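You operate a simulated robot arm through the tools that you are given. There is no shell and no other tool.

The job below is to be done with a simulated robot arm. You get a single attempt, and the scene is never put back.

TASK
Put things in order on the top of the carton bench. At the end: the grey-footed cup stands where the silver small steel weight (marked "0.5 kg") stood; the silver small steel weight is on the white punnet (marked "CHERRY TOMATOES"); the silver large steel weight (marked "1 kg") stands where the grey-footed cup stood; the vial from the top of the carton bench stands on top of the white tub (marked "YOGURT"); whatever was shut is shut again. Leave all else as you found it, and nothing knocked over.

Only the result counts: the job must be done as asked and must still hold three seconds after the hand-in. Knocking over, shifting, dropping, spilling or breaking anything else fails it.

THE ROBOT
A 7-joint arm with a two-finger gripper, fixed in place. Base frame: the origin is at the foot of the arm, x ahead of it, y to its left, z up; the work surface is at about z = 860. Lengths are in mm, angles in degrees, forces in N, time in s.
With the tool pointing down near the work surface it reaches from about 340 to 720 mm from the base axis. Its first joint turns from -66.0 to 66.0 degrees. Payload 2.45 kg.
Tool frame: the origin (TCP) lies between the finger pads and is the grasp point; the fingertips stand 26 mm ahead of it; z points along the fingers, y is the line along which they close. The gripper opens to 96 mm. The gripper's body begins 69 mm behind the TCP.
Orientation is that of the tool frame in the base frame, as a unit quaternion [x, y, z, w]. With the fingers straight down and closing along the base's y, the tool's x points along the base's -x, its y along +y and its z along -z.

THE INTERFACE
- The arm moves only by the tool send_rows. Its argument "series" is a list that holds one entry, the list of rows, each a list of 7 numbers: the shift along the tool's x, y, z in units of 150 mm (1.0 is 150 mm), then the turn, a rotation vector about the tool's x, y, z in units of 45 degrees (1.0 is 45 degrees), then the closure, from 0 (fully open) to 1 (shut). In form: [[[x, y, z, rx, ry, rz, fingers], ...]]. A call has 1 to 20 rows; each row is the pose to reach, as a shift and turn from the pose commanded when the call began, along the tool's axes at that moment. A call with a number of a shift or a turn outside -1 to 1 is refused whole. A row lasts 0.2 s, in which the tool goes at most 50 mm and 8.6 degrees; a call with a longer step from one row to the next is refused whole, and so is a gripper value outside its range. A pose out of reach is approached as far as the arm can. The call stops where the force on the tool passes 40 N (or 10 N more than at its start, if that is more) or the arm is blocked; 0.2 s more then pass. Each finger halts on what it meets, pressing with about 38 N; the grip force reading is that of the motor and also rises with nothing between the fingers. The clock runs only during rows and for 0.2 s after the last one: add rows that repeat a pose to give the fingers time. The reply holds the time, the measured pose of the TCP, the force on the tool along the base axes, the opening and the grip force, in the units named above and with some noise, with the torque about the TCP (base axes, N m) and any sound that the robot's microphone picked up, and new pictures: "show" is both (left out), scene, wrist or none.
- Cameras (640 x 400 px; columns grow to the right, rows downward): "scene" is fixed at [146.5, -379.3, 1424.6]; the picture's right is [0.91, -0.42, 0.00], its down [-0.23, -0.50, -0.83] and it looks along [0.35, 0.75, -0.55] (base axes); focal length 312 px, centre (320, 200). "wrist" rides on the gripper at [82, 3, -98] in the tool frame; the picture's right is [-0.04, 1.00, 0.00], its down [-0.73, -0.03, -0.68] and it looks along [-0.68, -0.03, 0.73] (tool axes); focal length 256 px, centre (320, 200). There is no depth. A picture from a camera that has moved, and an enlarged one, comes with that camera's place and axes in the base frame and with its lens.
- enlarge(camera, box): a new picture of the part [left, top, right, bottom] of that camera's present view, enlarged. No time passes.
- sign_off(): hands the job in; it is judged then, once.

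Places have to be worked out from the pictures, the camera data and where the tool is seen. Open the gripper and draw the arm clear of the work before you hand the job in, unless the task says otherwise.

The tools are called after "Emit:" as a command line: name --argument value ..., lists and objects as JSON in quotes. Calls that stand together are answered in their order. send_rows: Moves the arm, as the interface text tells. Its arguments: {"type":"object","properties":{"series":{"type":"array","items":{"type":"array","items":{"type":"array","items":{"type":"number"}}}},"show":{"type":"string","enum":["both","scene","wrist","none"]}},"required":["series"]} The other tools are called the same way: enlarge (camera, box) takes an enlarged picture of a part of a camera's view; sign_off () hands the job in.

At the start:

```text
time: 0.0
eef_pos: [332.9, 211.3, 1174.5]
orientation: [-0.001, 1.0, 0.0, 0.0]
ft_force: [0.3, 0.3, 0.8]
ft_torque: [0.0, -0.01, -0.01]
finger_gap: 96.0
grip_force: 0.1
```

scene: 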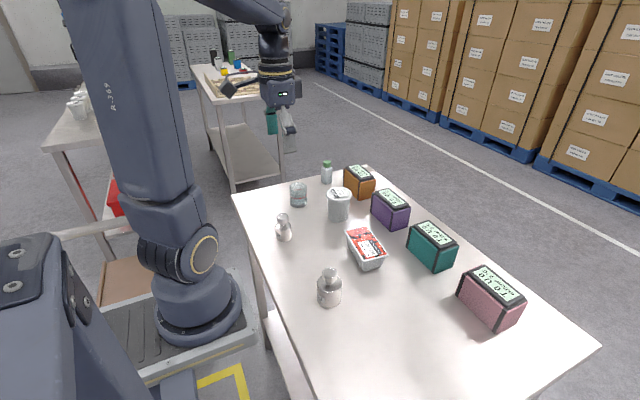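
wrist: 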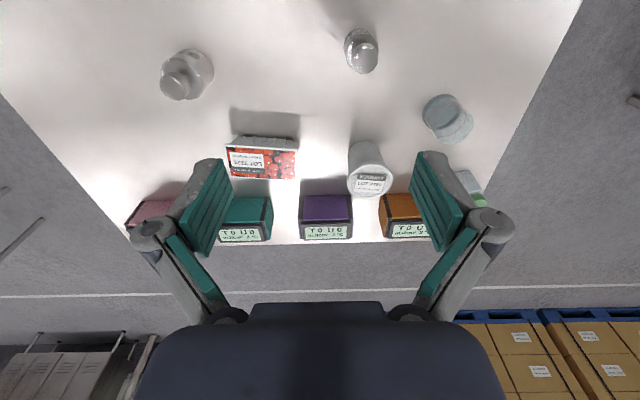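

I'll start by taking a closer look at the bench in both cameras to identify each object.

Emit:
enlarge --camera "scene" --box '[230, 150, 400, 256]'

Emit:
enlarge --camera "scene" --box '[250, 210, 410, 310]'

Emit:
enlarge --camera "wrist" --box '[120, 20, 500, 257]'

Emit:
enlarge --camera "scene" --box '[330, 150, 540, 340]'

```text
3.76 times, centred on (315, 203) of scene
camera zoom: at [146.5, -379.3, 1424.6], right [0.91, -0.42, 0.0], down [-0.23, -0.5, -0.83], along [0.35, 0.75, -0.55], focal length 1174 px, centre (339, 189)
```

zoom: 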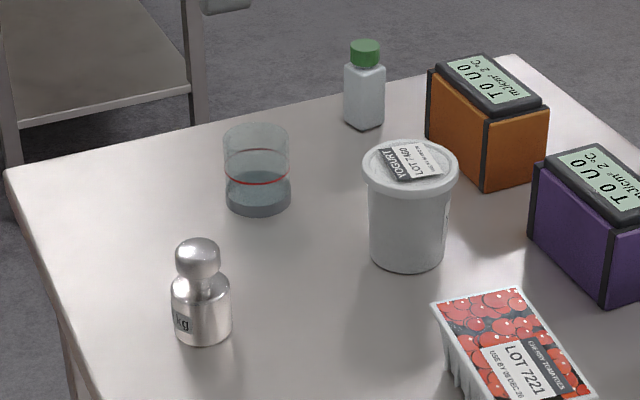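

```text
4.00 times, centred on (330, 260) of scene
camera zoom: at [146.5, -379.3, 1424.6], right [0.91, -0.42, 0.0], down [-0.23, -0.5, -0.83], along [0.35, 0.75, -0.55], focal length 1248 px, centre (280, -40)
```

zoom: 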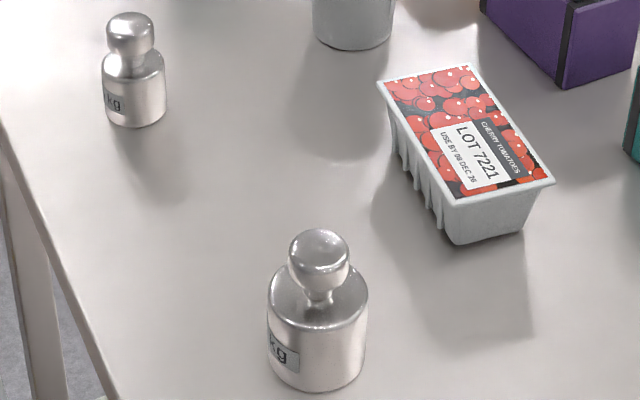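

```text
1.68 times, centred on (310, 138) of wrist
camera zoom: at [252.8, 213.8, 1272.4], right [0.04, 1.0, 0.0], down [0.73, -0.03, 0.68], along [0.68, -0.03, -0.73], focal length 431 px, centre (337, 304)
```

zoom: 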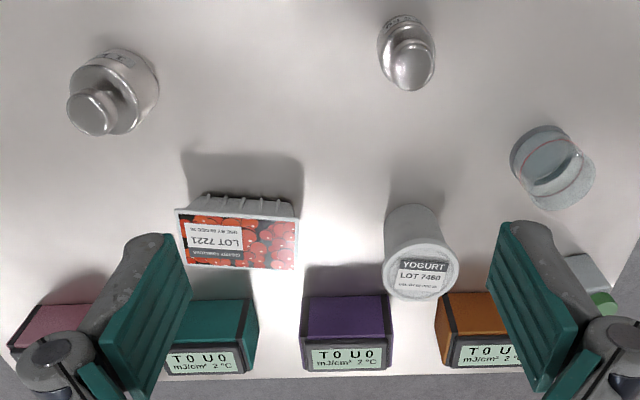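

```text
2.11 times, centred on (435, 245) of scene
camera zoom: at [146.5, -379.3, 1424.6], right [0.91, -0.42, 0.0], down [-0.23, -0.5, -0.83], along [0.35, 0.75, -0.55], focal length 657 px, centre (78, 105)
```

zoom: 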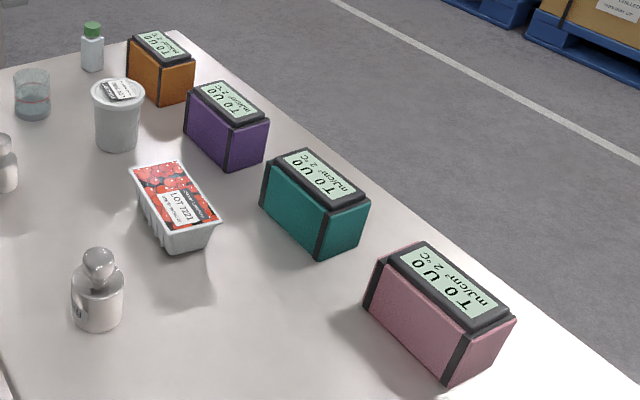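

The bench has the small weight near (335, 260), the large weight near (357, 23), the cup near (436, 403), the tub near (516, 282), the punnet near (501, 107) and the vial near (576, 482). I'll move above the small weight and lower to refine its position with the wrist camera.

Emit:
send_rows --series '[[[0, 0.08, 0.25, 0, 0, 0, 0], [0, 0.16, 0.5, 0, 0, 0, 0], [0, 0.24, 0.75, 0, 0, 0, 0], [0, 0.32, 0.95, 0, 0, 0, 0], [0, 0.32, 0.95, 0, 0, 0, 0]]]' --show "both"

```text
time: 1.2
eef_pos: [333.5, 259.6, 1031.8]
orientation: [0.0, 1.0, 0.0, 0.0]
ft_force: [0.5, 0.2, -0.9]
ft_torque: [-0.03, -0.01, -0.01]
finger_gap: 95.8
grip_force: 0.0
camera wrist: at [252.4, 262.5, 1129.6], right [0.04, 1.0, 0.0], down [0.73, -0.03, 0.68], along [0.68, -0.03, -0.73], focal length 256 px, centre (320, 200)
```

scene: 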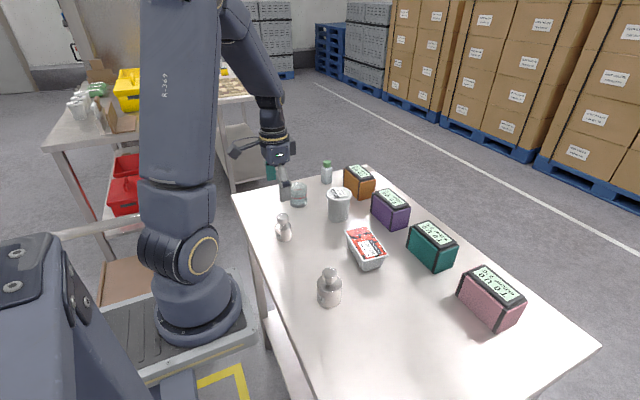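
wrist: 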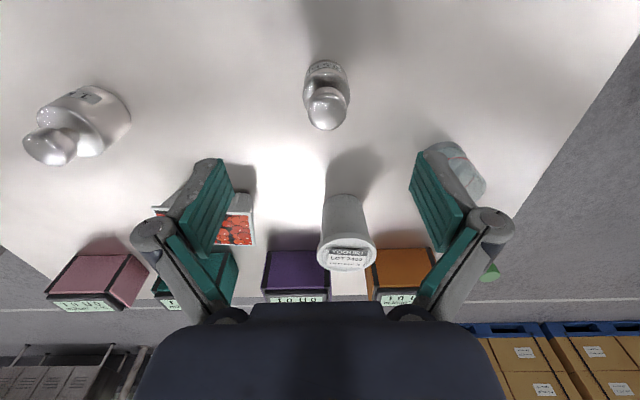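

Hovering near the small weight; I'll zoom in on it to fix its position before descending.

Emit:
enlarge --camera "wrist" --box '[270, 40, 390, 140]'

Emit:
enlarge --camera "scene" --box '[255, 195, 319, 245]'

Emit:
enlarge --camera "scene" --box '[270, 150, 350, 215]'

Emit:
enlarge --camera "scene" --box '[335, 215, 399, 280]'

```text
4.00 times, centred on (330, 90) of wrist
camera zoom: at [252.4, 262.5, 1129.6], right [0.04, 1.0, 0.0], down [0.73, -0.03, 0.68], along [0.68, -0.03, -0.73], focal length 1024 px, centre (280, 640)
```

zoom: 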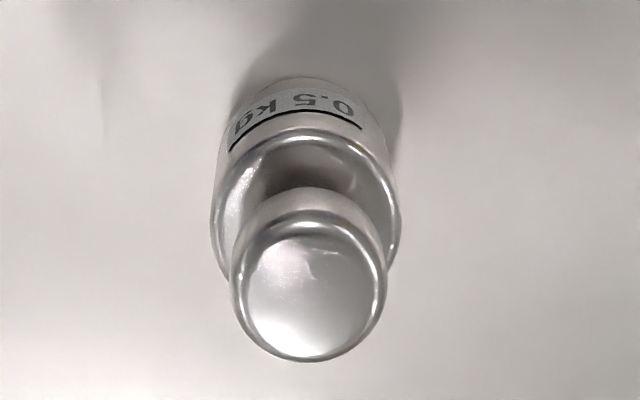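

```text
8.00 times, centred on (287, 220) of scene
camera zoom: at [146.5, -379.3, 1424.6], right [0.91, -0.42, 0.0], down [-0.23, -0.5, -0.83], along [0.35, 0.75, -0.55], focal length 2496 px, centre (584, 40)
```

zoom: 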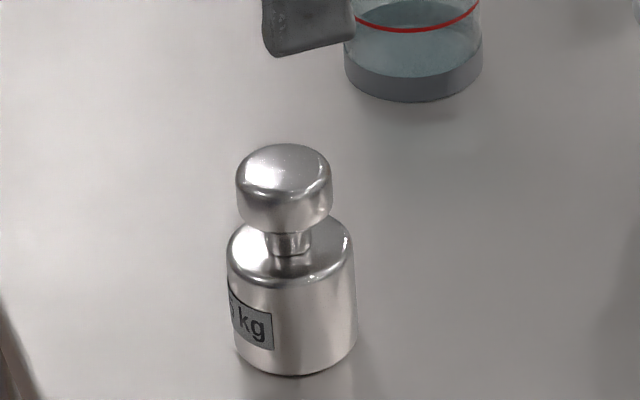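

```text
6.15 times, centred on (310, 182) of scene
camera zoom: at [146.5, -379.3, 1424.6], right [0.91, -0.42, 0.0], down [-0.23, -0.5, -0.83], along [0.35, 0.75, -0.55], focal length 1920 px, centre (382, 308)
```

zoom: 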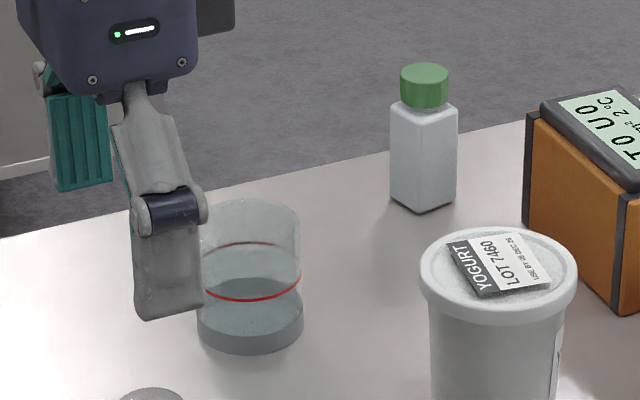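

```text
6.15 times, centred on (367, 248) of scene
camera zoom: at [146.5, -379.3, 1424.6], right [0.91, -0.42, 0.0], down [-0.23, -0.5, -0.83], along [0.35, 0.75, -0.55], focal length 1920 px, centre (31, -92)
```

zoom: 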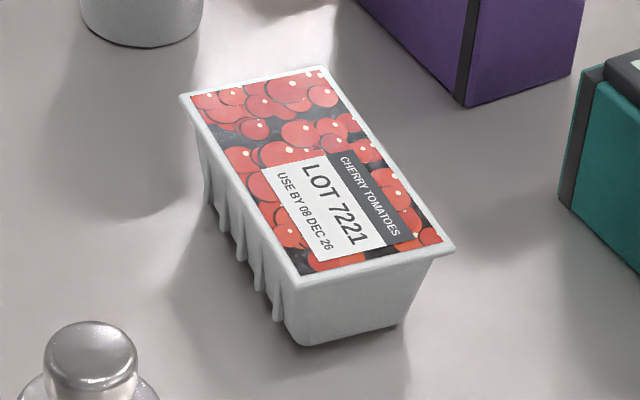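

The refined estimate puts the small weight at about (338, 264). I'll shift over it and come down to about TCP z 945, with the fingers straddling the knob, to check alignment.

Emit:
send_rows --series '[[[-0.033, 0.03, 0.1, 0, 0, 0, 0], [-0.033, 0.03, 0.25, 0, 0, 0, 0], [-0.033, 0.03, 0.4, 0, 0, 0, 0], [-0.033, 0.03, 0.53, 0, 0, 0, 0], [-0.033, 0.03, 0.58, 0, 0, 0, 0], [-0.033, 0.03, 0.58, 0, 0, 0, 0]]]' --show "both"

```text
time: 2.6
eef_pos: [338.2, 263.4, 943.2]
orientation: [0.0, 1.0, 0.0, 0.0]
ft_force: [-0.6, 0.1, 0.5]
ft_torque: [-0.03, 0.0, 0.02]
finger_gap: 95.8
grip_force: 0.1
camera wrist: at [257.0, 266.0, 1042.7], right [0.04, 1.0, 0.0], down [0.73, -0.03, 0.68], along [0.68, -0.03, -0.73], focal length 256 px, centre (320, 200)
```

scene: 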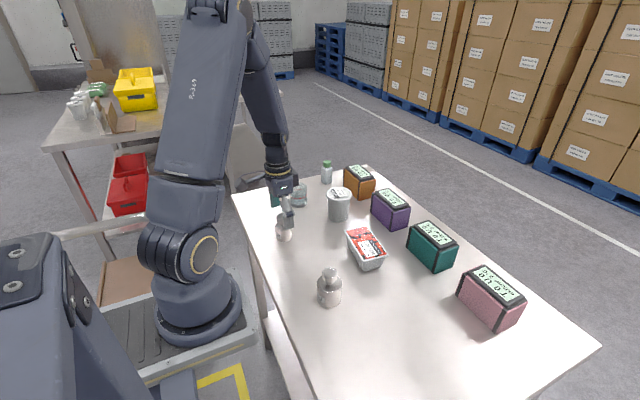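
wrist: 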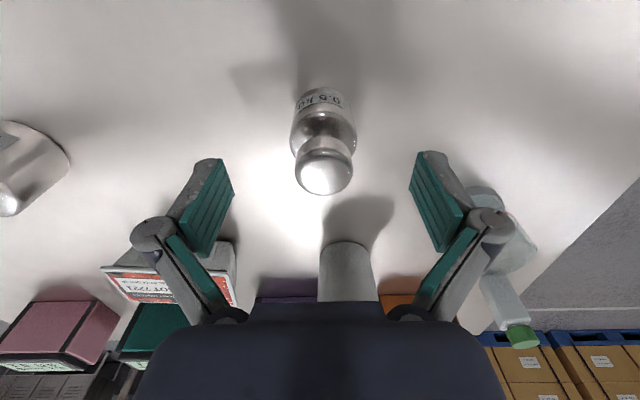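

The weight is centred between the fingers; I'll zoom in to confirm the fore-aft position.

Emit:
enlarge --camera "wrist" --box '[260, 70, 388, 210]'

Emit:
enlarge --camera "scene" --box '[255, 175, 319, 245]'

```text
2.86 times, centred on (324, 140) of wrist
camera zoom: at [257.0, 266.0, 1042.7], right [0.04, 1.0, 0.0], down [0.73, -0.03, 0.68], along [0.68, -0.03, -0.73], focal length 731 px, centre (309, 371)
```

zoom: 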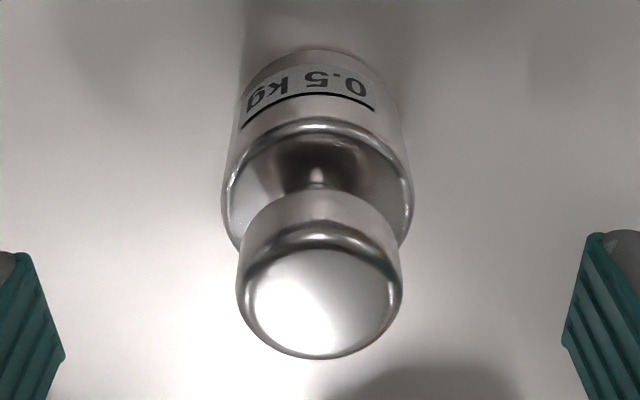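

```text
5.71 times, centred on (287, 210) of scene
camera zoom: at [146.5, -379.3, 1424.6], right [0.91, -0.42, 0.0], down [-0.23, -0.5, -0.83], along [0.35, 0.75, -0.55], focal length 1783 px, centre (509, 143)
```

zoom: 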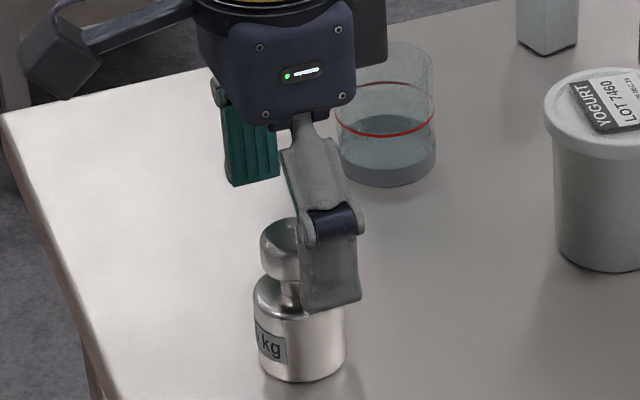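

The weight centre looks to be at about (340.5, 264.5). I'll shift 2 mm forward, descend to TCP z≈894 and close on the body.

Emit:
send_rows --series '[[[-0.015, 0.004, 0.1, 0, 0, 0, 0], [-0.015, 0.004, 0.2, 0, 0, 0, 0], [-0.015, 0.004, 0.28, 0, 0, 0, 0], [-0.015, 0.004, 0.327, 0, 0, 0, 0], [-0.015, 0.004, 0.327, 0, 0, 0, 0], [-0.015, 0.004, 0.327, 0, 0, 0, 0.3], [-0.015, 0.004, 0.327, 0, 0, 0, 0.5], [-0.015, 0.004, 0.327, 0, 0, 0, 0.7], [-0.015, 0.004, 0.327, 0, 0, 0, 1], [-0.015, 0.004, 0.327, 0, 0, 0, 1], [-0.015, 0.004, 0.327, 0, 0, 0, 1], [-0.015, 0.004, 0.327, 0, 0, 0, 1]]]' --show "both"

```text
time: 5.2
eef_pos: [340.8, 264.2, 895.3]
orientation: [0.0, 1.0, 0.001, 0.0]
ft_force: [-0.9, 2.4, 4.3]
ft_torque: [0.13, 0.05, -0.03]
finger_gap: 42.2
grip_force: 38.5
camera wrist: at [260.0, 267.5, 994.1], right [0.04, 1.0, 0.0], down [0.73, -0.03, 0.68], along [0.68, -0.03, -0.73], focal length 256 px, centre (320, 200)
```

scene: 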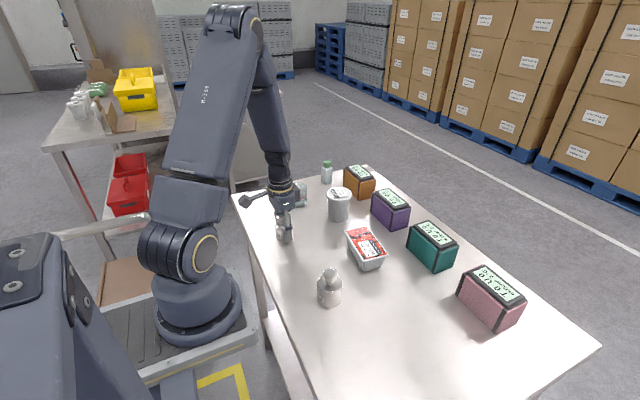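
wrist: 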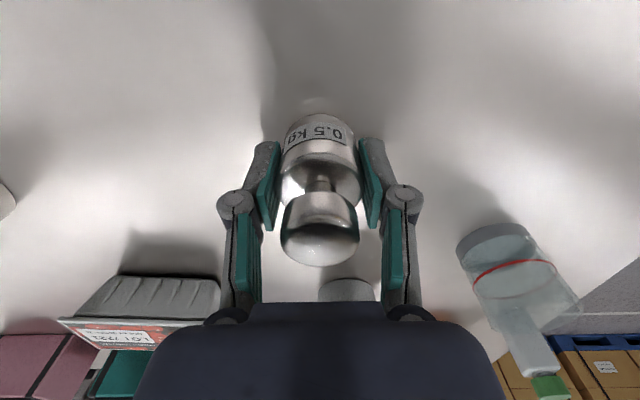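

The weight is gripped (gap 42 mm). I'll take a quick zoom to see how it sits fore-aft in the pads before lifting.

Emit:
enlarge --camera "wrist" --box '[220, 90, 420, 280]'

Emit:
enlarge --camera "scene" --box '[245, 180, 325, 250]'

```text
2.11 times, centred on (320, 185) of wrist
camera zoom: at [260.0, 267.5, 994.1], right [0.04, 1.0, 0.0], down [0.73, -0.03, 0.68], along [0.68, -0.03, -0.73], focal length 539 px, centre (320, 232)
```

zoom: 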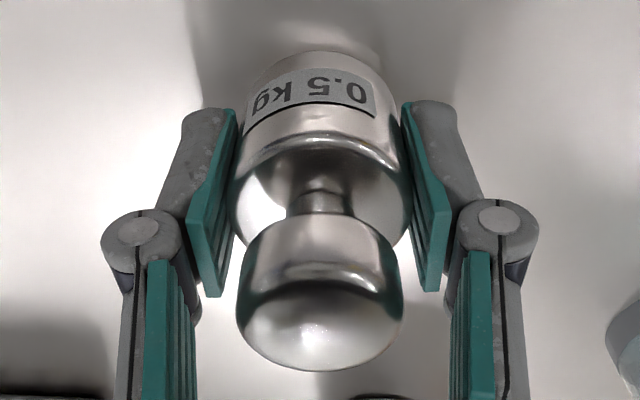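

```text
5.71 times, centred on (285, 215) of scene
camera zoom: at [146.5, -379.3, 1424.7], right [0.91, -0.42, 0.0], down [-0.23, -0.5, -0.83], along [0.35, 0.75, -0.55], focal length 1783 px, centre (520, 114)
```

zoom: 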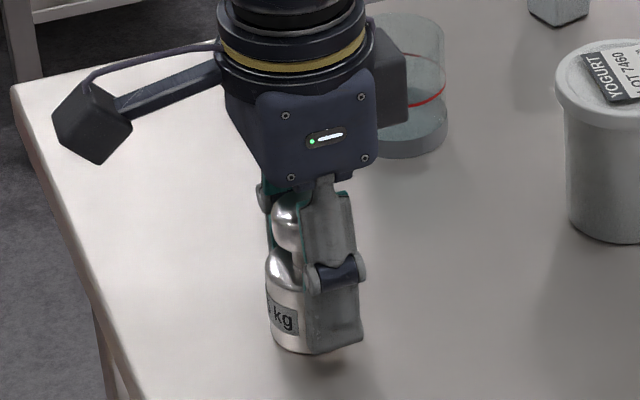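

The weight is centred in the pads, so its home spot is about (340.8, 264.2). Next I lift it clear of everything and begin carrying it toward the punnet at about (502, 107).

Emit:
send_rows --series '[[[0, 0, -0.03, 0, 0, 0, 1], [0, 0, -0.15, 0, 0, 0, 1], [0, 0, -0.32, 0, 0, 0, 1], [0, 0, -0.5, 0, 0, 0, 1], [0, 0, -0.68, 0, 0, 0, 1], [0, 0, -0.82, 0, 0, 0, 1], [0, 0, -0.867, 0, 0, 0, 1], [-0.1, -0.1, -0.867, 0, 0, 0, 1], [-0.25, -0.25, -0.867, 0, 0, 0, 1], [-0.42, -0.42, -0.867, 0, 0, 0, 1], [-0.59, -0.59, -0.867, 0, 0, 0, 1], [-0.73, -0.73, -0.867, 0, 0, 0, 1], [-0.8, -0.8, -0.867, 0, 0, 0, 1], [-0.8, -0.8, -0.867, 0, 0, 0, 1]]]' --show "both"

```text
time: 8.2
eef_pos: [459.6, 143.8, 1025.7]
orientation: [0.0, 1.0, 0.0, -0.001]
ft_force: [0.2, 0.5, -4.2]
ft_torque: [-0.01, 0.0, -0.02]
finger_gap: 30.8
grip_force: 37.8
camera wrist: at [379.8, 146.2, 1124.0], right [0.04, 1.0, 0.0], down [0.73, -0.03, 0.68], along [0.68, -0.03, -0.73], focal length 256 px, centre (320, 200)
```

scene: 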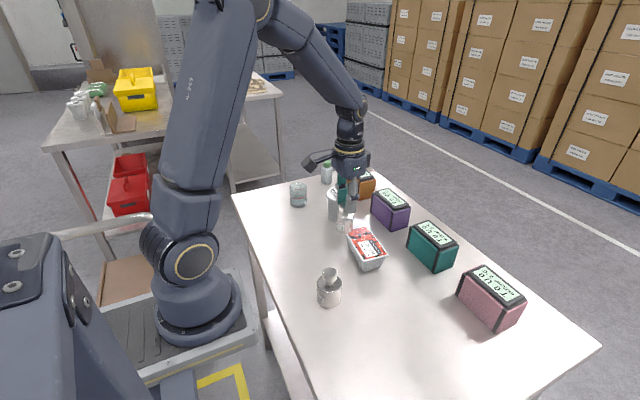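
wrist: 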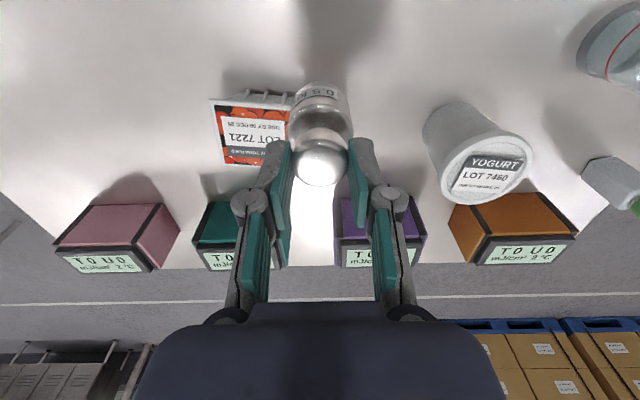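

The gap dropped from 42 to 31 mm while about 4–5 N is still held, so the weight may have slid down and be held at its knob. I'll look closely before moving further.

Emit:
enlarge --camera "wrist" --box '[220, 60, 420, 260]'

Emit:
enlarge --camera "scene" --box '[300, 150, 400, 250]'

```text
2.00 times, centred on (320, 160) of wrist
camera zoom: at [379.8, 146.2, 1124.0], right [0.04, 1.0, 0.0], down [0.73, -0.03, 0.68], along [0.68, -0.03, -0.73], focal length 512 px, centre (320, 280)
```

zoom: 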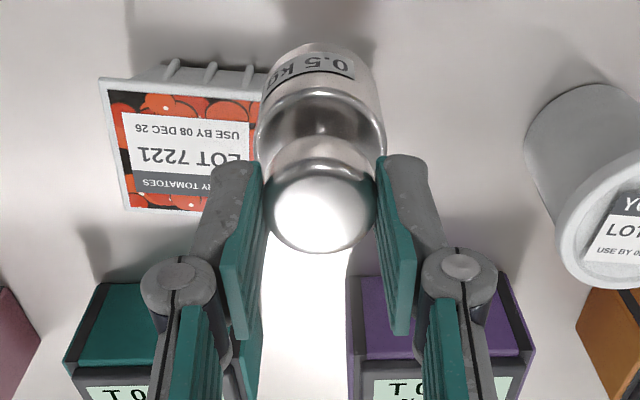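

```text
4.00 times, centred on (350, 200) of scene
camera zoom: at [146.6, -379.3, 1424.6], right [0.91, -0.42, 0.0], down [-0.23, -0.5, -0.83], along [0.35, 0.75, -0.55], focal length 1248 px, centre (200, 200)
```

zoom: 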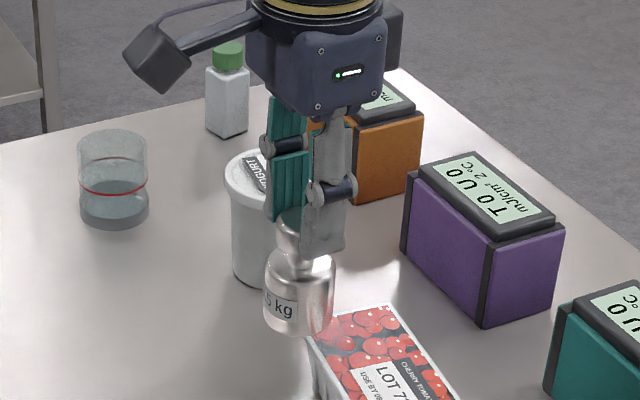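

The weight slid within the pads and is now hanging by its knob, about 45 mm above the bench top level plus. I'll hold still for a moment to see whether it is still creeping.

Emit:
send_rows --series '[[[0, 0, 0, 0, 0, 0, 1], [0, 0, 0, 0, 0, 0, 1], [0, 0, 0, 0, 0, 0, 1], [0, 0, 0, 0, 0, 0, 1]]]' --show "wrist"

Emit:
enlarge --camera "wrist" --box '[220, 60, 420, 260]'

Emit:
enlarge --camera "scene" --box '[320, 180, 370, 240]'

```text
time: 9.2
eef_pos: [461.3, 144.3, 1025.1]
orientation: [0.0, 1.0, 0.0, 0.0]
ft_force: [0.3, 0.0, -4.4]
ft_torque: [-0.01, -0.01, 0.0]
finger_gap: 30.5
grip_force: 38.1
camera wrist: at [379.7, 146.4, 1123.9], right [0.04, 1.0, 0.0], down [0.73, -0.03, 0.68], along [0.68, -0.03, -0.73], focal length 256 px, centre (320, 200)
```

wrist: 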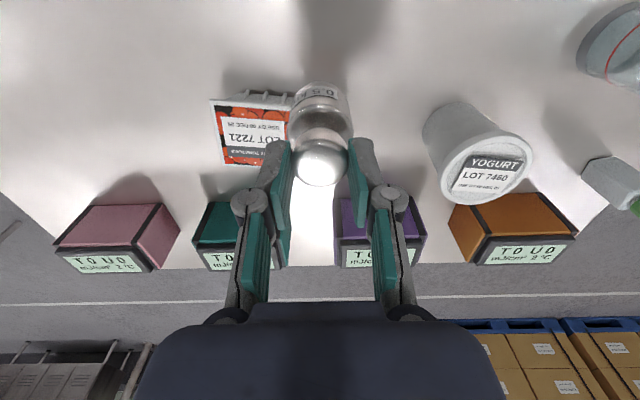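

```text
2.00 times, centred on (320, 160) of wrist
camera zoom: at [379.7, 146.4, 1123.9], right [0.04, 1.0, 0.0], down [0.73, -0.03, 0.68], along [0.68, -0.03, -0.73], focal length 512 px, centre (320, 280)
```

zoom: 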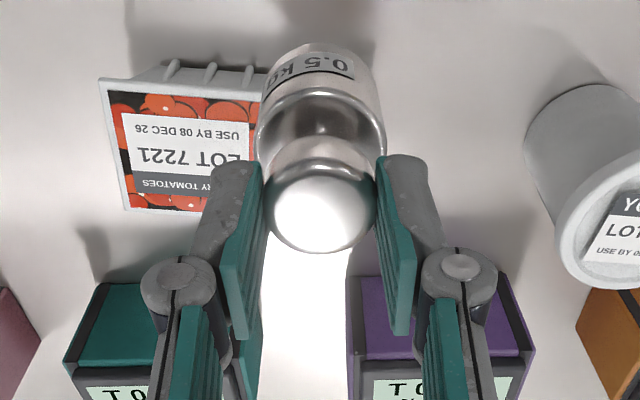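

```text
6.67 times, centred on (345, 210) of scene
camera zoom: at [146.6, -379.3, 1424.6], right [0.91, -0.42, 0.0], down [-0.23, -0.5, -0.83], along [0.35, 0.75, -0.55], focal length 2080 px, centre (153, 133)
```

zoom: 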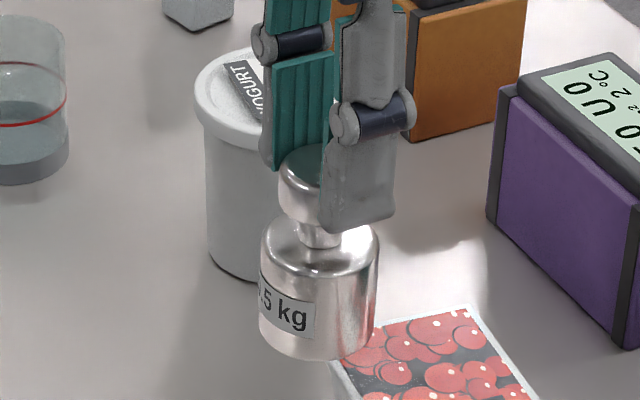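

It's stable with no creep, held by the knob, with its base at about z 932–937, roughly 28 mm above the punnet's top. I'll carry it gently the last 58 mm to above the punnet centre at about (503, 105.5).

Emit:
send_rows --series '[[[-0.006, -0.005, 0, 0, 0, 0, 1], [-0.02, -0.018, 0, 0, 0, 0, 1], [-0.043, -0.039, 0, 0, 0, 0, 1], [-0.072, -0.065, 0, 0, 0, 0, 1], [-0.105, -0.095, 0, 0, 0, 0, 1], [-0.14, -0.127, 0, 0, 0, 0, 1], [-0.175, -0.159, 0, 0, 0, 0, 1], [-0.208, -0.188, 0, 0, 0, 0, 1], [-0.237, -0.215, 0, 0, 0, 0, 1], [-0.26, -0.236, 0, 0, 0, 0, 1], [-0.277, -0.251, 0, 0, 0, 0, 1], [-0.287, -0.26, 0, 0, 0, 0, 1], [-0.287, -0.26, 0, 0, 0, 0, 1]]]' --show "both"

Emit:
enlarge --camera "scene" --box '[330, 190, 400, 280]'

Emit:
enlarge --camera "wrist" --box '[220, 60, 420, 260]'

```text
time: 12.0
eef_pos: [503.4, 105.9, 1025.5]
orientation: [0.0, 1.0, 0.0, 0.0]
ft_force: [0.6, -0.2, -5.6]
ft_torque: [-0.05, 0.01, 0.0]
finger_gap: 30.9
grip_force: 38.0
camera wrist: at [423.1, 107.9, 1124.1], right [0.04, 1.0, 0.0], down [0.73, -0.03, 0.68], along [0.68, -0.03, -0.73], focal length 256 px, centre (320, 200)
```

scene: 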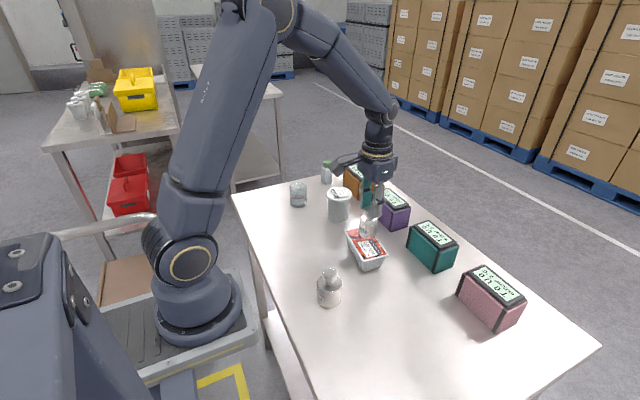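
wrist: 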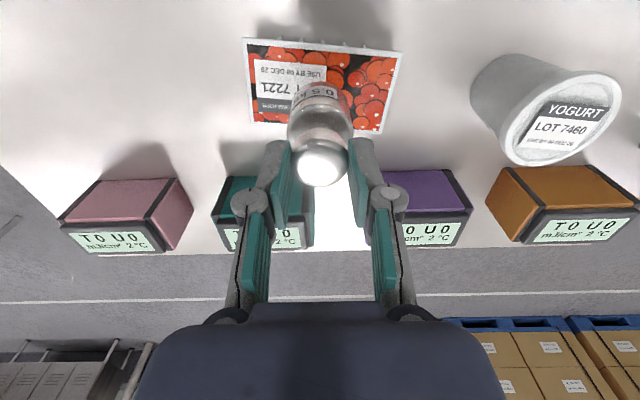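

```text
4.44 times, centred on (365, 235) of scene
camera zoom: at [146.6, -379.3, 1424.6], right [0.91, -0.42, 0.0], down [-0.23, -0.5, -0.83], along [0.35, 0.75, -0.55], focal length 1386 px, centre (120, 44)
```

zoom: 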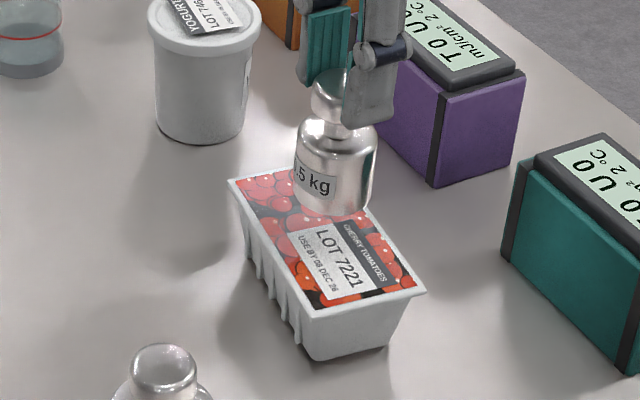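

```text
2.00 times, centred on (320, 160) of wrist
camera zoom: at [423.1, 107.9, 1124.1], right [0.04, 1.0, 0.0], down [0.73, -0.03, 0.68], along [0.68, -0.03, -0.73], focal length 512 px, centre (320, 280)
```

zoom: 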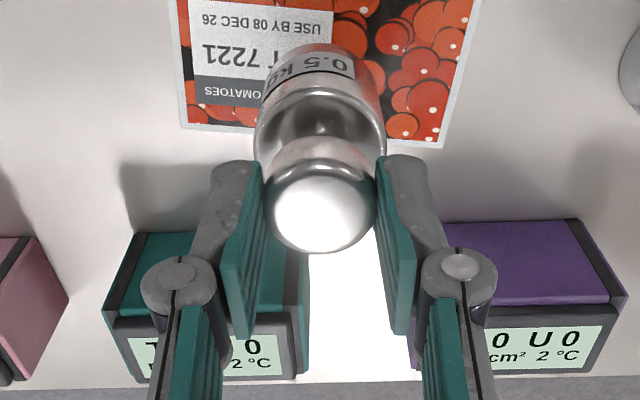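

The weight hangs above the punnet centre (punnet centre ≈ (502, 105)). Now I lower it slowly toward the film.

Emit:
send_rows --series '[[[0, 0, 0.008, 0, 0, 0, 1], [0, 0, 0.025, 0, 0, 0, 1], [0, 0, 0.05, 0, 0, 0, 1], [0, 0, 0.075, 0, 0, 0, 1], [0, 0, 0.1, 0, 0, 0, 1], [0, 0, 0.118, 0, 0, 0, 1], [0, 0, 0.13, 0, 0, 0, 1], [0, 0, 0.133, 0, 0, 0, 1], [0, 0, 0.133, 0, 0, 0, 1]]]' --show "scene"

Emit:
enlarge --camera "scene" --box '[330, 200, 400, 280]'

```text
time: 14.0
eef_pos: [503.3, 103.9, 1005.9]
orientation: [-0.001, 1.0, 0.0, 0.0]
ft_force: [0.9, 0.1, -4.8]
ft_torque: [0.03, -0.01, -0.02]
finger_gap: 30.8
grip_force: 37.7
```

scene: 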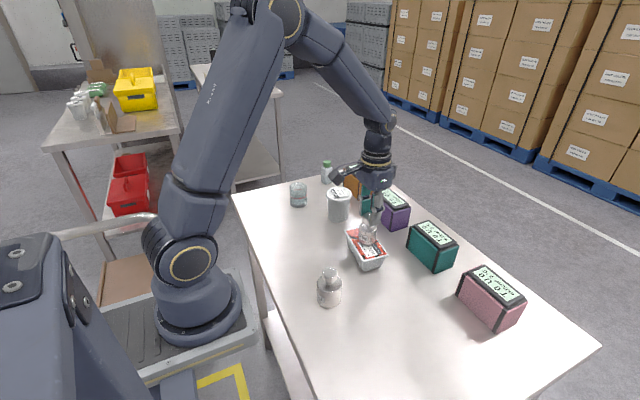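

```text
5.00 times, centred on (365, 240) of scene
camera zoom: at [146.6, -379.3, 1424.6], right [0.91, -0.42, 0.0], down [-0.23, -0.5, -0.83], along [0.35, 0.75, -0.55], focal length 1560 px, centre (95, 0)
```

zoom: 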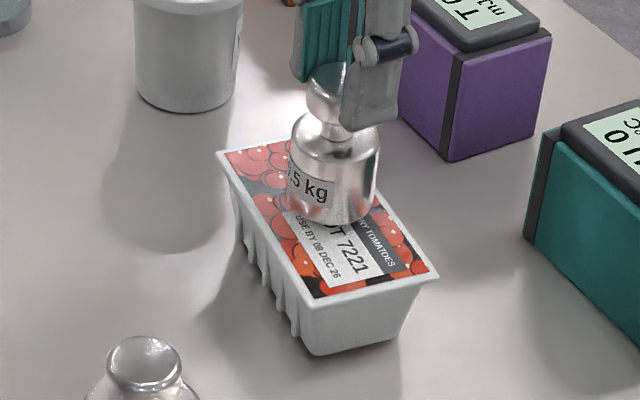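

The base of the weight looks about 8–10 mm above the punnet. I'll continue down in small steps watching the force.

Emit:
send_rows --series '[[[0, 0, 0.012, 0, 0, 0, 1], [0, 0, 0.024, 0, 0, 0, 1], [0, 0, 0.036, 0, 0, 0, 1], [0, 0, 0.04, 0, 0, 0, 1], [0, 0, 0.04, 0, 0, 0, 1]]]' --show "none"

Emit:
enlarge --camera "scene" --box '[330, 200, 400, 280]'

```text
time: 15.2
eef_pos: [504.3, 104.7, 1000.5]
orientation: [0.0, 1.0, 0.0, 0.0]
ft_force: [-0.3, -0.2, -5.2]
ft_torque: [-0.03, 0.04, -0.01]
finger_gap: 30.5
grip_force: 37.5
```

```text
5.00 times, centred on (365, 240) of scene
camera zoom: at [146.6, -379.3, 1424.6], right [0.91, -0.42, 0.0], down [-0.23, -0.5, -0.83], along [0.35, 0.75, -0.55], focal length 1560 px, centre (95, 0)
```

zoom: 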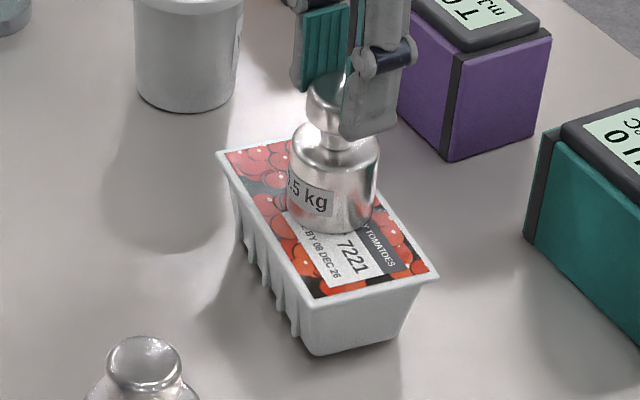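

No contact yet (still about −5 N carried). Continuing down in small steps.

Emit:
send_rows --series '[[[0, 0, 0.008, 0, 0, 0, 1], [0, 0, 0.016, 0, 0, 0, 1], [0, 0, 0.02, 0, 0, 0, 1], [0, 0, 0.02, 0, 0, 0, 1]]]' --show "none"

```text
time: 16.2
eef_pos: [504.4, 105.6, 997.6]
orientation: [0.0, 1.0, 0.0, 0.002]
ft_force: [-1.8, 0.0, 23.5]
ft_torque: [-0.05, -0.01, -0.06]
finger_gap: 30.8
grip_force: 38.3
```

Contact: +23 N pushing up. I'll back off about 1.5 mm to relax the load, then read again.

Emit:
send_rows --series '[[[0, 0, -0.005, 0, 0, 0, 1], [0, 0, -0.009, 0, 0, 0, 1], [0, 0, -0.009, 0, 0, 0, 1], [0, 0, -0.009, 0, 0, 0, 1]]]' --show "both"

Emit:
enlarge --camera "scene" --box '[330, 200, 400, 280]'

Emit:
enlarge --camera "wrist" --box '[220, 60, 420, 260]'

```text
time: 17.2
eef_pos: [504.4, 105.3, 998.7]
orientation: [0.001, 1.0, 0.0, 0.0]
ft_force: [5.4, -0.9, 9.3]
ft_torque: [0.21, -0.68, -0.06]
finger_gap: 30.6
grip_force: 37.7
camera wrist: at [423.0, 107.8, 1096.1], right [0.04, 1.0, 0.0], down [0.73, -0.03, 0.68], along [0.68, -0.03, -0.73], focal length 256 px, centre (320, 200)
```

scene: 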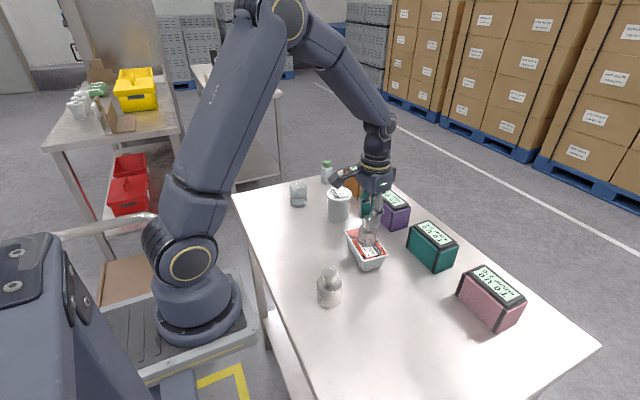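
wrist: 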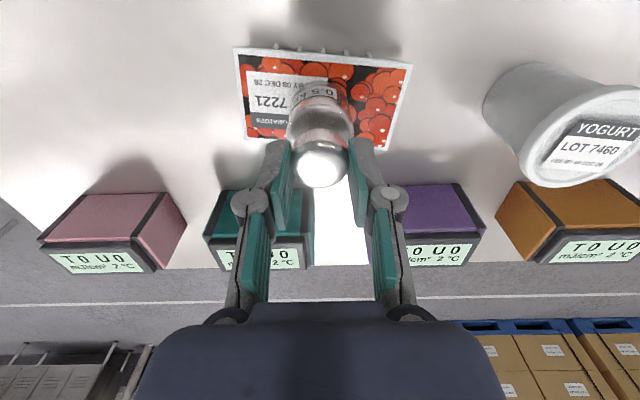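

```text
5.00 times, centred on (365, 240) of scene
camera zoom: at [146.5, -379.3, 1424.6], right [0.91, -0.42, 0.0], down [-0.23, -0.5, -0.83], along [0.35, 0.75, -0.55], focal length 1560 px, centre (95, 0)
```

zoom: 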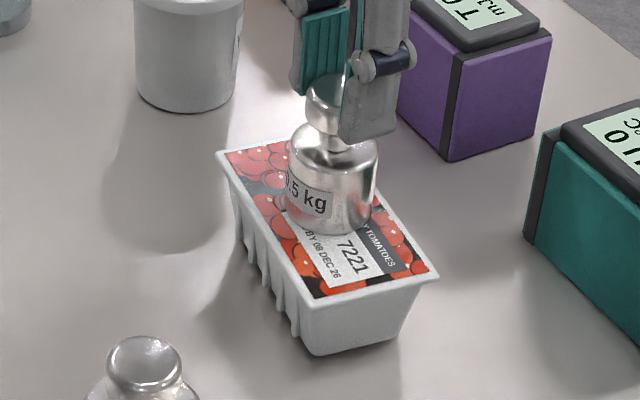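

```text
2.00 times, centred on (320, 160) of wrist
camera zoom: at [423.0, 107.8, 1096.1], right [0.04, 1.0, 0.0], down [0.73, -0.03, 0.68], along [0.68, -0.03, -0.73], focal length 512 px, centre (320, 280)
```

zoom: 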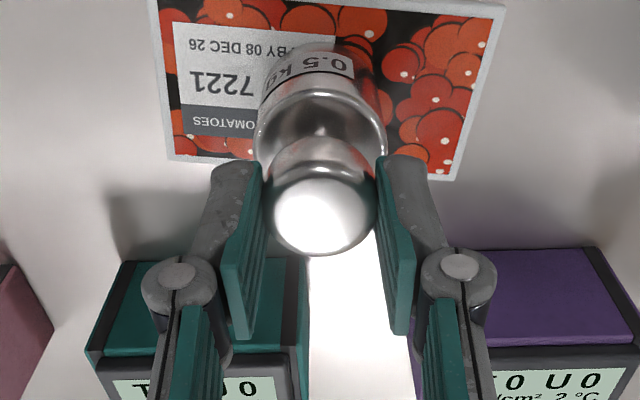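

Residual load is about 9 N upward with a little x force. I'll ease up another ~1 mm and then open the fingers slowly.

Emit:
send_rows --series '[[[0, 0, -0.004, 0, 0, 0, 1], [0, 0, -0.005, 0, 0, 0, 1], [0, 0, -0.005, 0, 0, 0, 1]]]' --show "none"

```text
time: 18.0
eef_pos: [502.6, 103.5, 998.9]
orientation: [0.0, 1.0, -0.001, -0.002]
ft_force: [0.4, 0.4, -3.9]
ft_torque: [-0.01, -0.06, -0.04]
finger_gap: 30.6
grip_force: 38.1
```

The load is now nearly the weight's own, so it is just touching. Lowering 0.4 mm and opening gradually.

Emit:
send_rows --series '[[[0, 0, 0.003, 0, 0, 0, 1], [0, 0, 0.003, 0, 0, 0, 1], [0, 0, 0.003, 0, 0, 0, 0.66], [0, 0, 0.003, 0, 0, 0, 0.62], [0, 0, 0.003, 0, 0, 0, 0.56], [0, 0, 0.003, 0, 0, 0, 0.48], [0, 0, 0.003, 0, 0, 0, 0.4], [0, 0, 0.003, 0, 0, 0, 0.3], [0, 0, 0.003, 0, 0, 0, 0.3]]]' --show "both"

Emit:
enlarge --camera "scene" --box '[330, 200, 400, 280]'

Emit:
enlarge --camera "wrist" --box '[220, 60, 420, 260]'

```text
time: 20.0
eef_pos: [504.0, 105.4, 998.3]
orientation: [0.0, 1.0, 0.0, 0.001]
ft_force: [0.8, -0.4, -0.1]
ft_torque: [0.01, -0.02, 0.01]
finger_gap: 67.3
grip_force: 0.0
camera wrist: at [423.0, 107.8, 1096.8], right [0.04, 1.0, 0.0], down [0.73, -0.03, 0.68], along [0.68, -0.03, -0.73], focal length 256 px, centre (320, 200)
```

scene: 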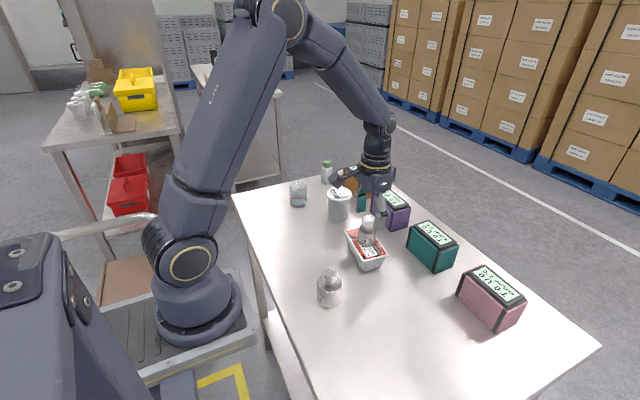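
wrist: 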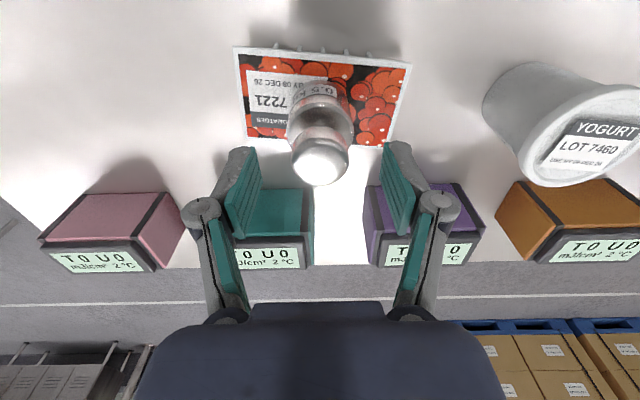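

```text
5.00 times, centred on (365, 240) of scene
camera zoom: at [146.5, -379.3, 1424.6], right [0.91, -0.42, 0.0], down [-0.23, -0.5, -0.83], along [0.35, 0.75, -0.55], focal length 1560 px, centre (95, 0)
```

zoom: 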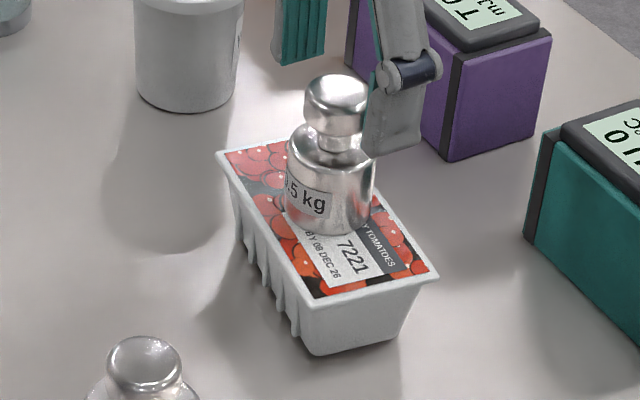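

```text
2.00 times, centred on (320, 160) of wrist
camera zoom: at [423.0, 107.8, 1096.8], right [0.04, 1.0, 0.0], down [0.73, -0.03, 0.68], along [0.68, -0.03, -0.73], focal length 512 px, centre (320, 280)
```

zoom: 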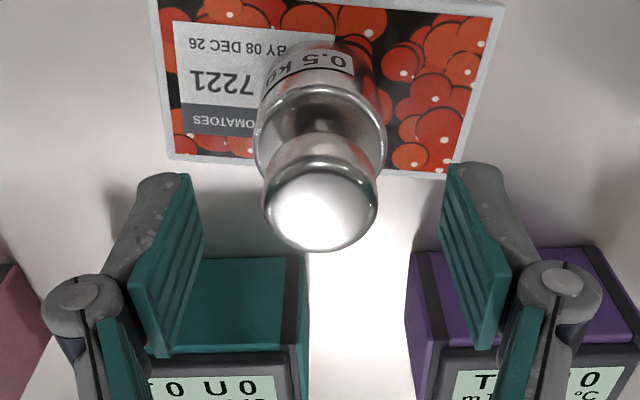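

The 0.5 kg weight stands upright in the middle of the punnet. I'll raise the gripper clear and travel toward the cup.

Emit:
send_rows --series '[[[0, 0, -0.1, 0, 0, 0, 0.3], [0, 0, -0.25, 0, 0, 0, 0.3], [0, 0, -0.4, 0, 0, 0, 0.2], [0, 0, -0.55, 0, 0, 0, 0], [0.05, 0.1, -0.55, 0, 0, 0, 0], [0.1, 0.3, -0.55, 0, 0, 0, 0], [0.15, 0.5, -0.55, 0, 0, 0, 0], [0.2, 0.7, -0.55, 0, 0, 0, 0], [0.25, 0.9, -0.55, 0, 0, 0, 0], [0.3, 1.0, -0.55, 0, 0, 0, 0]]]' --show "none"

Emit:
send_rows --series '[[[0.03, 0.2, 0, 0, 0, 0, 0], [0.06, 0.4, 0, 0, 0, 0, 0], [0.1, 0.6, 0, 0, 0, 0, 0], [0.12, 0.8, 0, 0, 0, 0, 0], [0.13, 0.95, 0, 0, 0, 0, 0], [0.13, 1.0, 0, 0, 0, 0, 0], [0.13, 1.0, 0, 0, 0, 0, 0]]]' --show "both"

Emit:
enlarge --camera "wrist" --box '[230, 40, 420, 200]'

Emit:
enlarge --camera "scene" --box '[340, 205, 390, 275]'

```text
time: 22.2
eef_pos: [459.4, 255.0, 1079.8]
orientation: [0.0, 1.0, 0.0, 0.0]
ft_force: [0.7, 0.1, -0.3]
ft_torque: [0.04, -0.01, 0.0]
finger_gap: 96.0
grip_force: 0.1
```

```text
time: 23.8
eef_pos: [439.0, 404.4, 1080.1]
orientation: [0.0, 1.0, 0.001, 0.001]
ft_force: [0.0, -0.8, 1.0]
ft_torque: [-0.02, -0.01, 0.02]
finger_gap: 95.8
grip_force: 0.1
camera wrist: at [358.6, 407.8, 1178.9], right [0.04, 1.0, 0.0], down [0.73, -0.03, 0.68], along [0.68, -0.03, -0.73], focal length 256 px, centre (320, 200)
```

scene: 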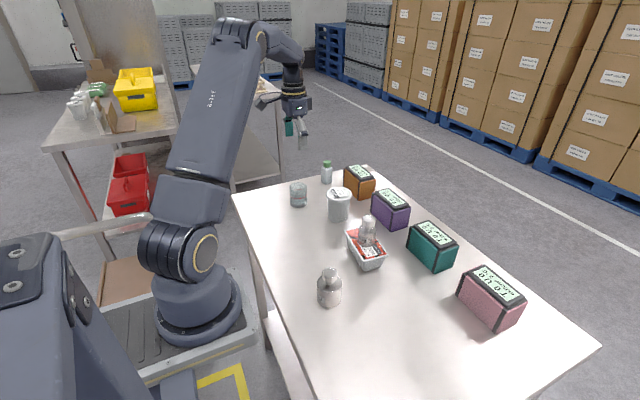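
wrist: 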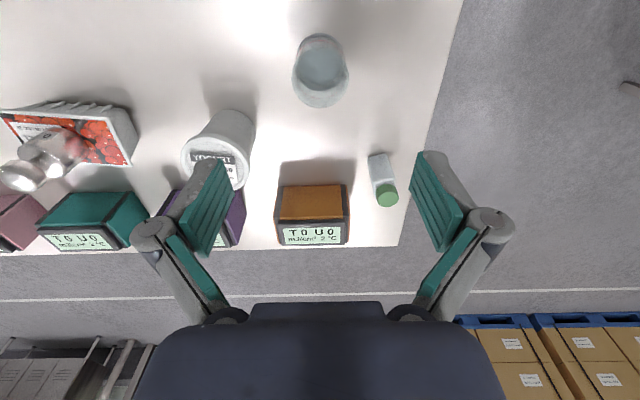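

```text
2.50 times, centred on (325, 120) of wrist
camera zoom: at [358.6, 407.8, 1178.9], right [0.04, 1.0, 0.0], down [0.73, -0.03, 0.68], along [0.68, -0.03, -0.73], focal length 640 px, centre (308, 400)
```

zoom: 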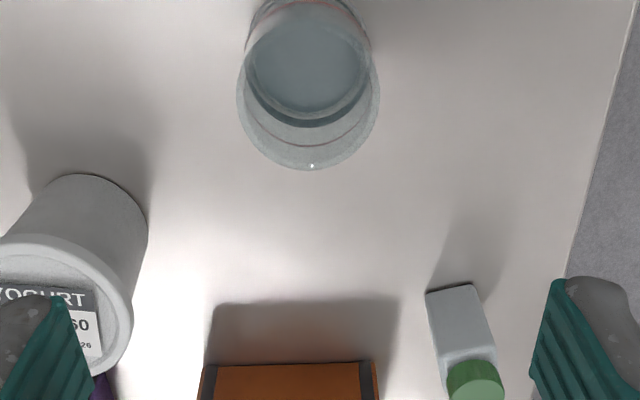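

```text
5.71 times, centred on (365, 240) of scene
camera zoom: at [146.5, -379.3, 1424.6], right [0.91, -0.42, 0.0], down [-0.23, -0.5, -0.83], along [0.35, 0.75, -0.55], focal length 1783 px, centre (63, -29)
```

zoom: 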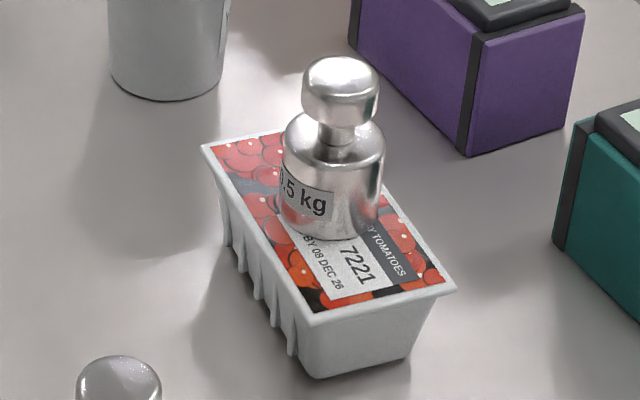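

The cup appears at about (442, 404). I'll zoom on it once more to pin down the rim and base.

Emit:
enlarge --camera "wrist" --box '[270, 10, 370, 120]'

Emit:
enlarge --camera "scene" --box '[275, 155, 345, 220]'

Emit:
enlarge --camera "wrist" --box '[345, 130, 425, 220]'

```text
3.64 times, centred on (320, 65) of wrist
camera zoom: at [358.6, 407.8, 1178.9], right [0.04, 1.0, 0.0], down [0.73, -0.03, 0.68], along [0.68, -0.03, -0.73], focal length 931 px, centre (320, 691)
```

zoom: 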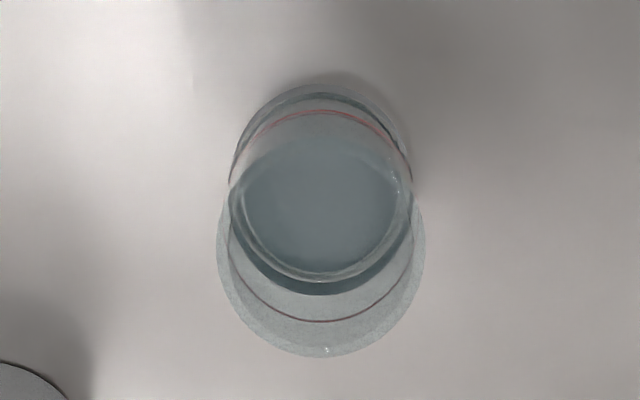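

```text
6.15 times, centred on (310, 188) of scene
camera zoom: at [146.5, -379.3, 1424.6], right [0.91, -0.42, 0.0], down [-0.23, -0.5, -0.83], along [0.35, 0.75, -0.55], focal length 1920 px, centre (382, 277)
```

zoom: 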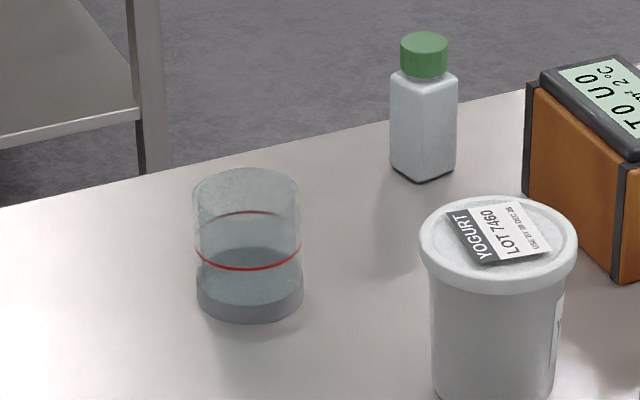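

```text
4.44 times, centred on (385, 175) of wrist
camera zoom: at [358.6, 407.8, 1178.9], right [0.04, 1.0, 0.0], down [0.73, -0.03, 0.68], along [0.68, -0.03, -0.73], focal length 1138 px, centre (31, 311)
```

zoom: 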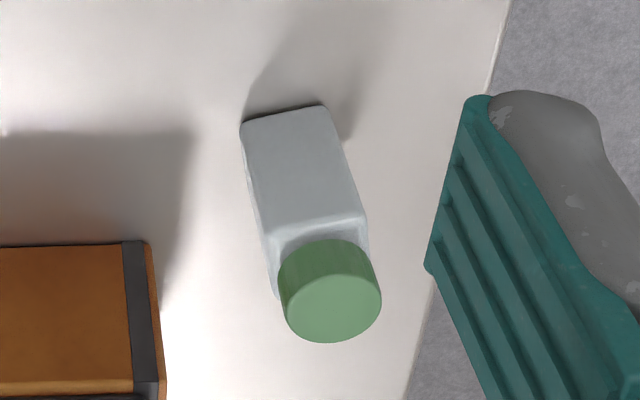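

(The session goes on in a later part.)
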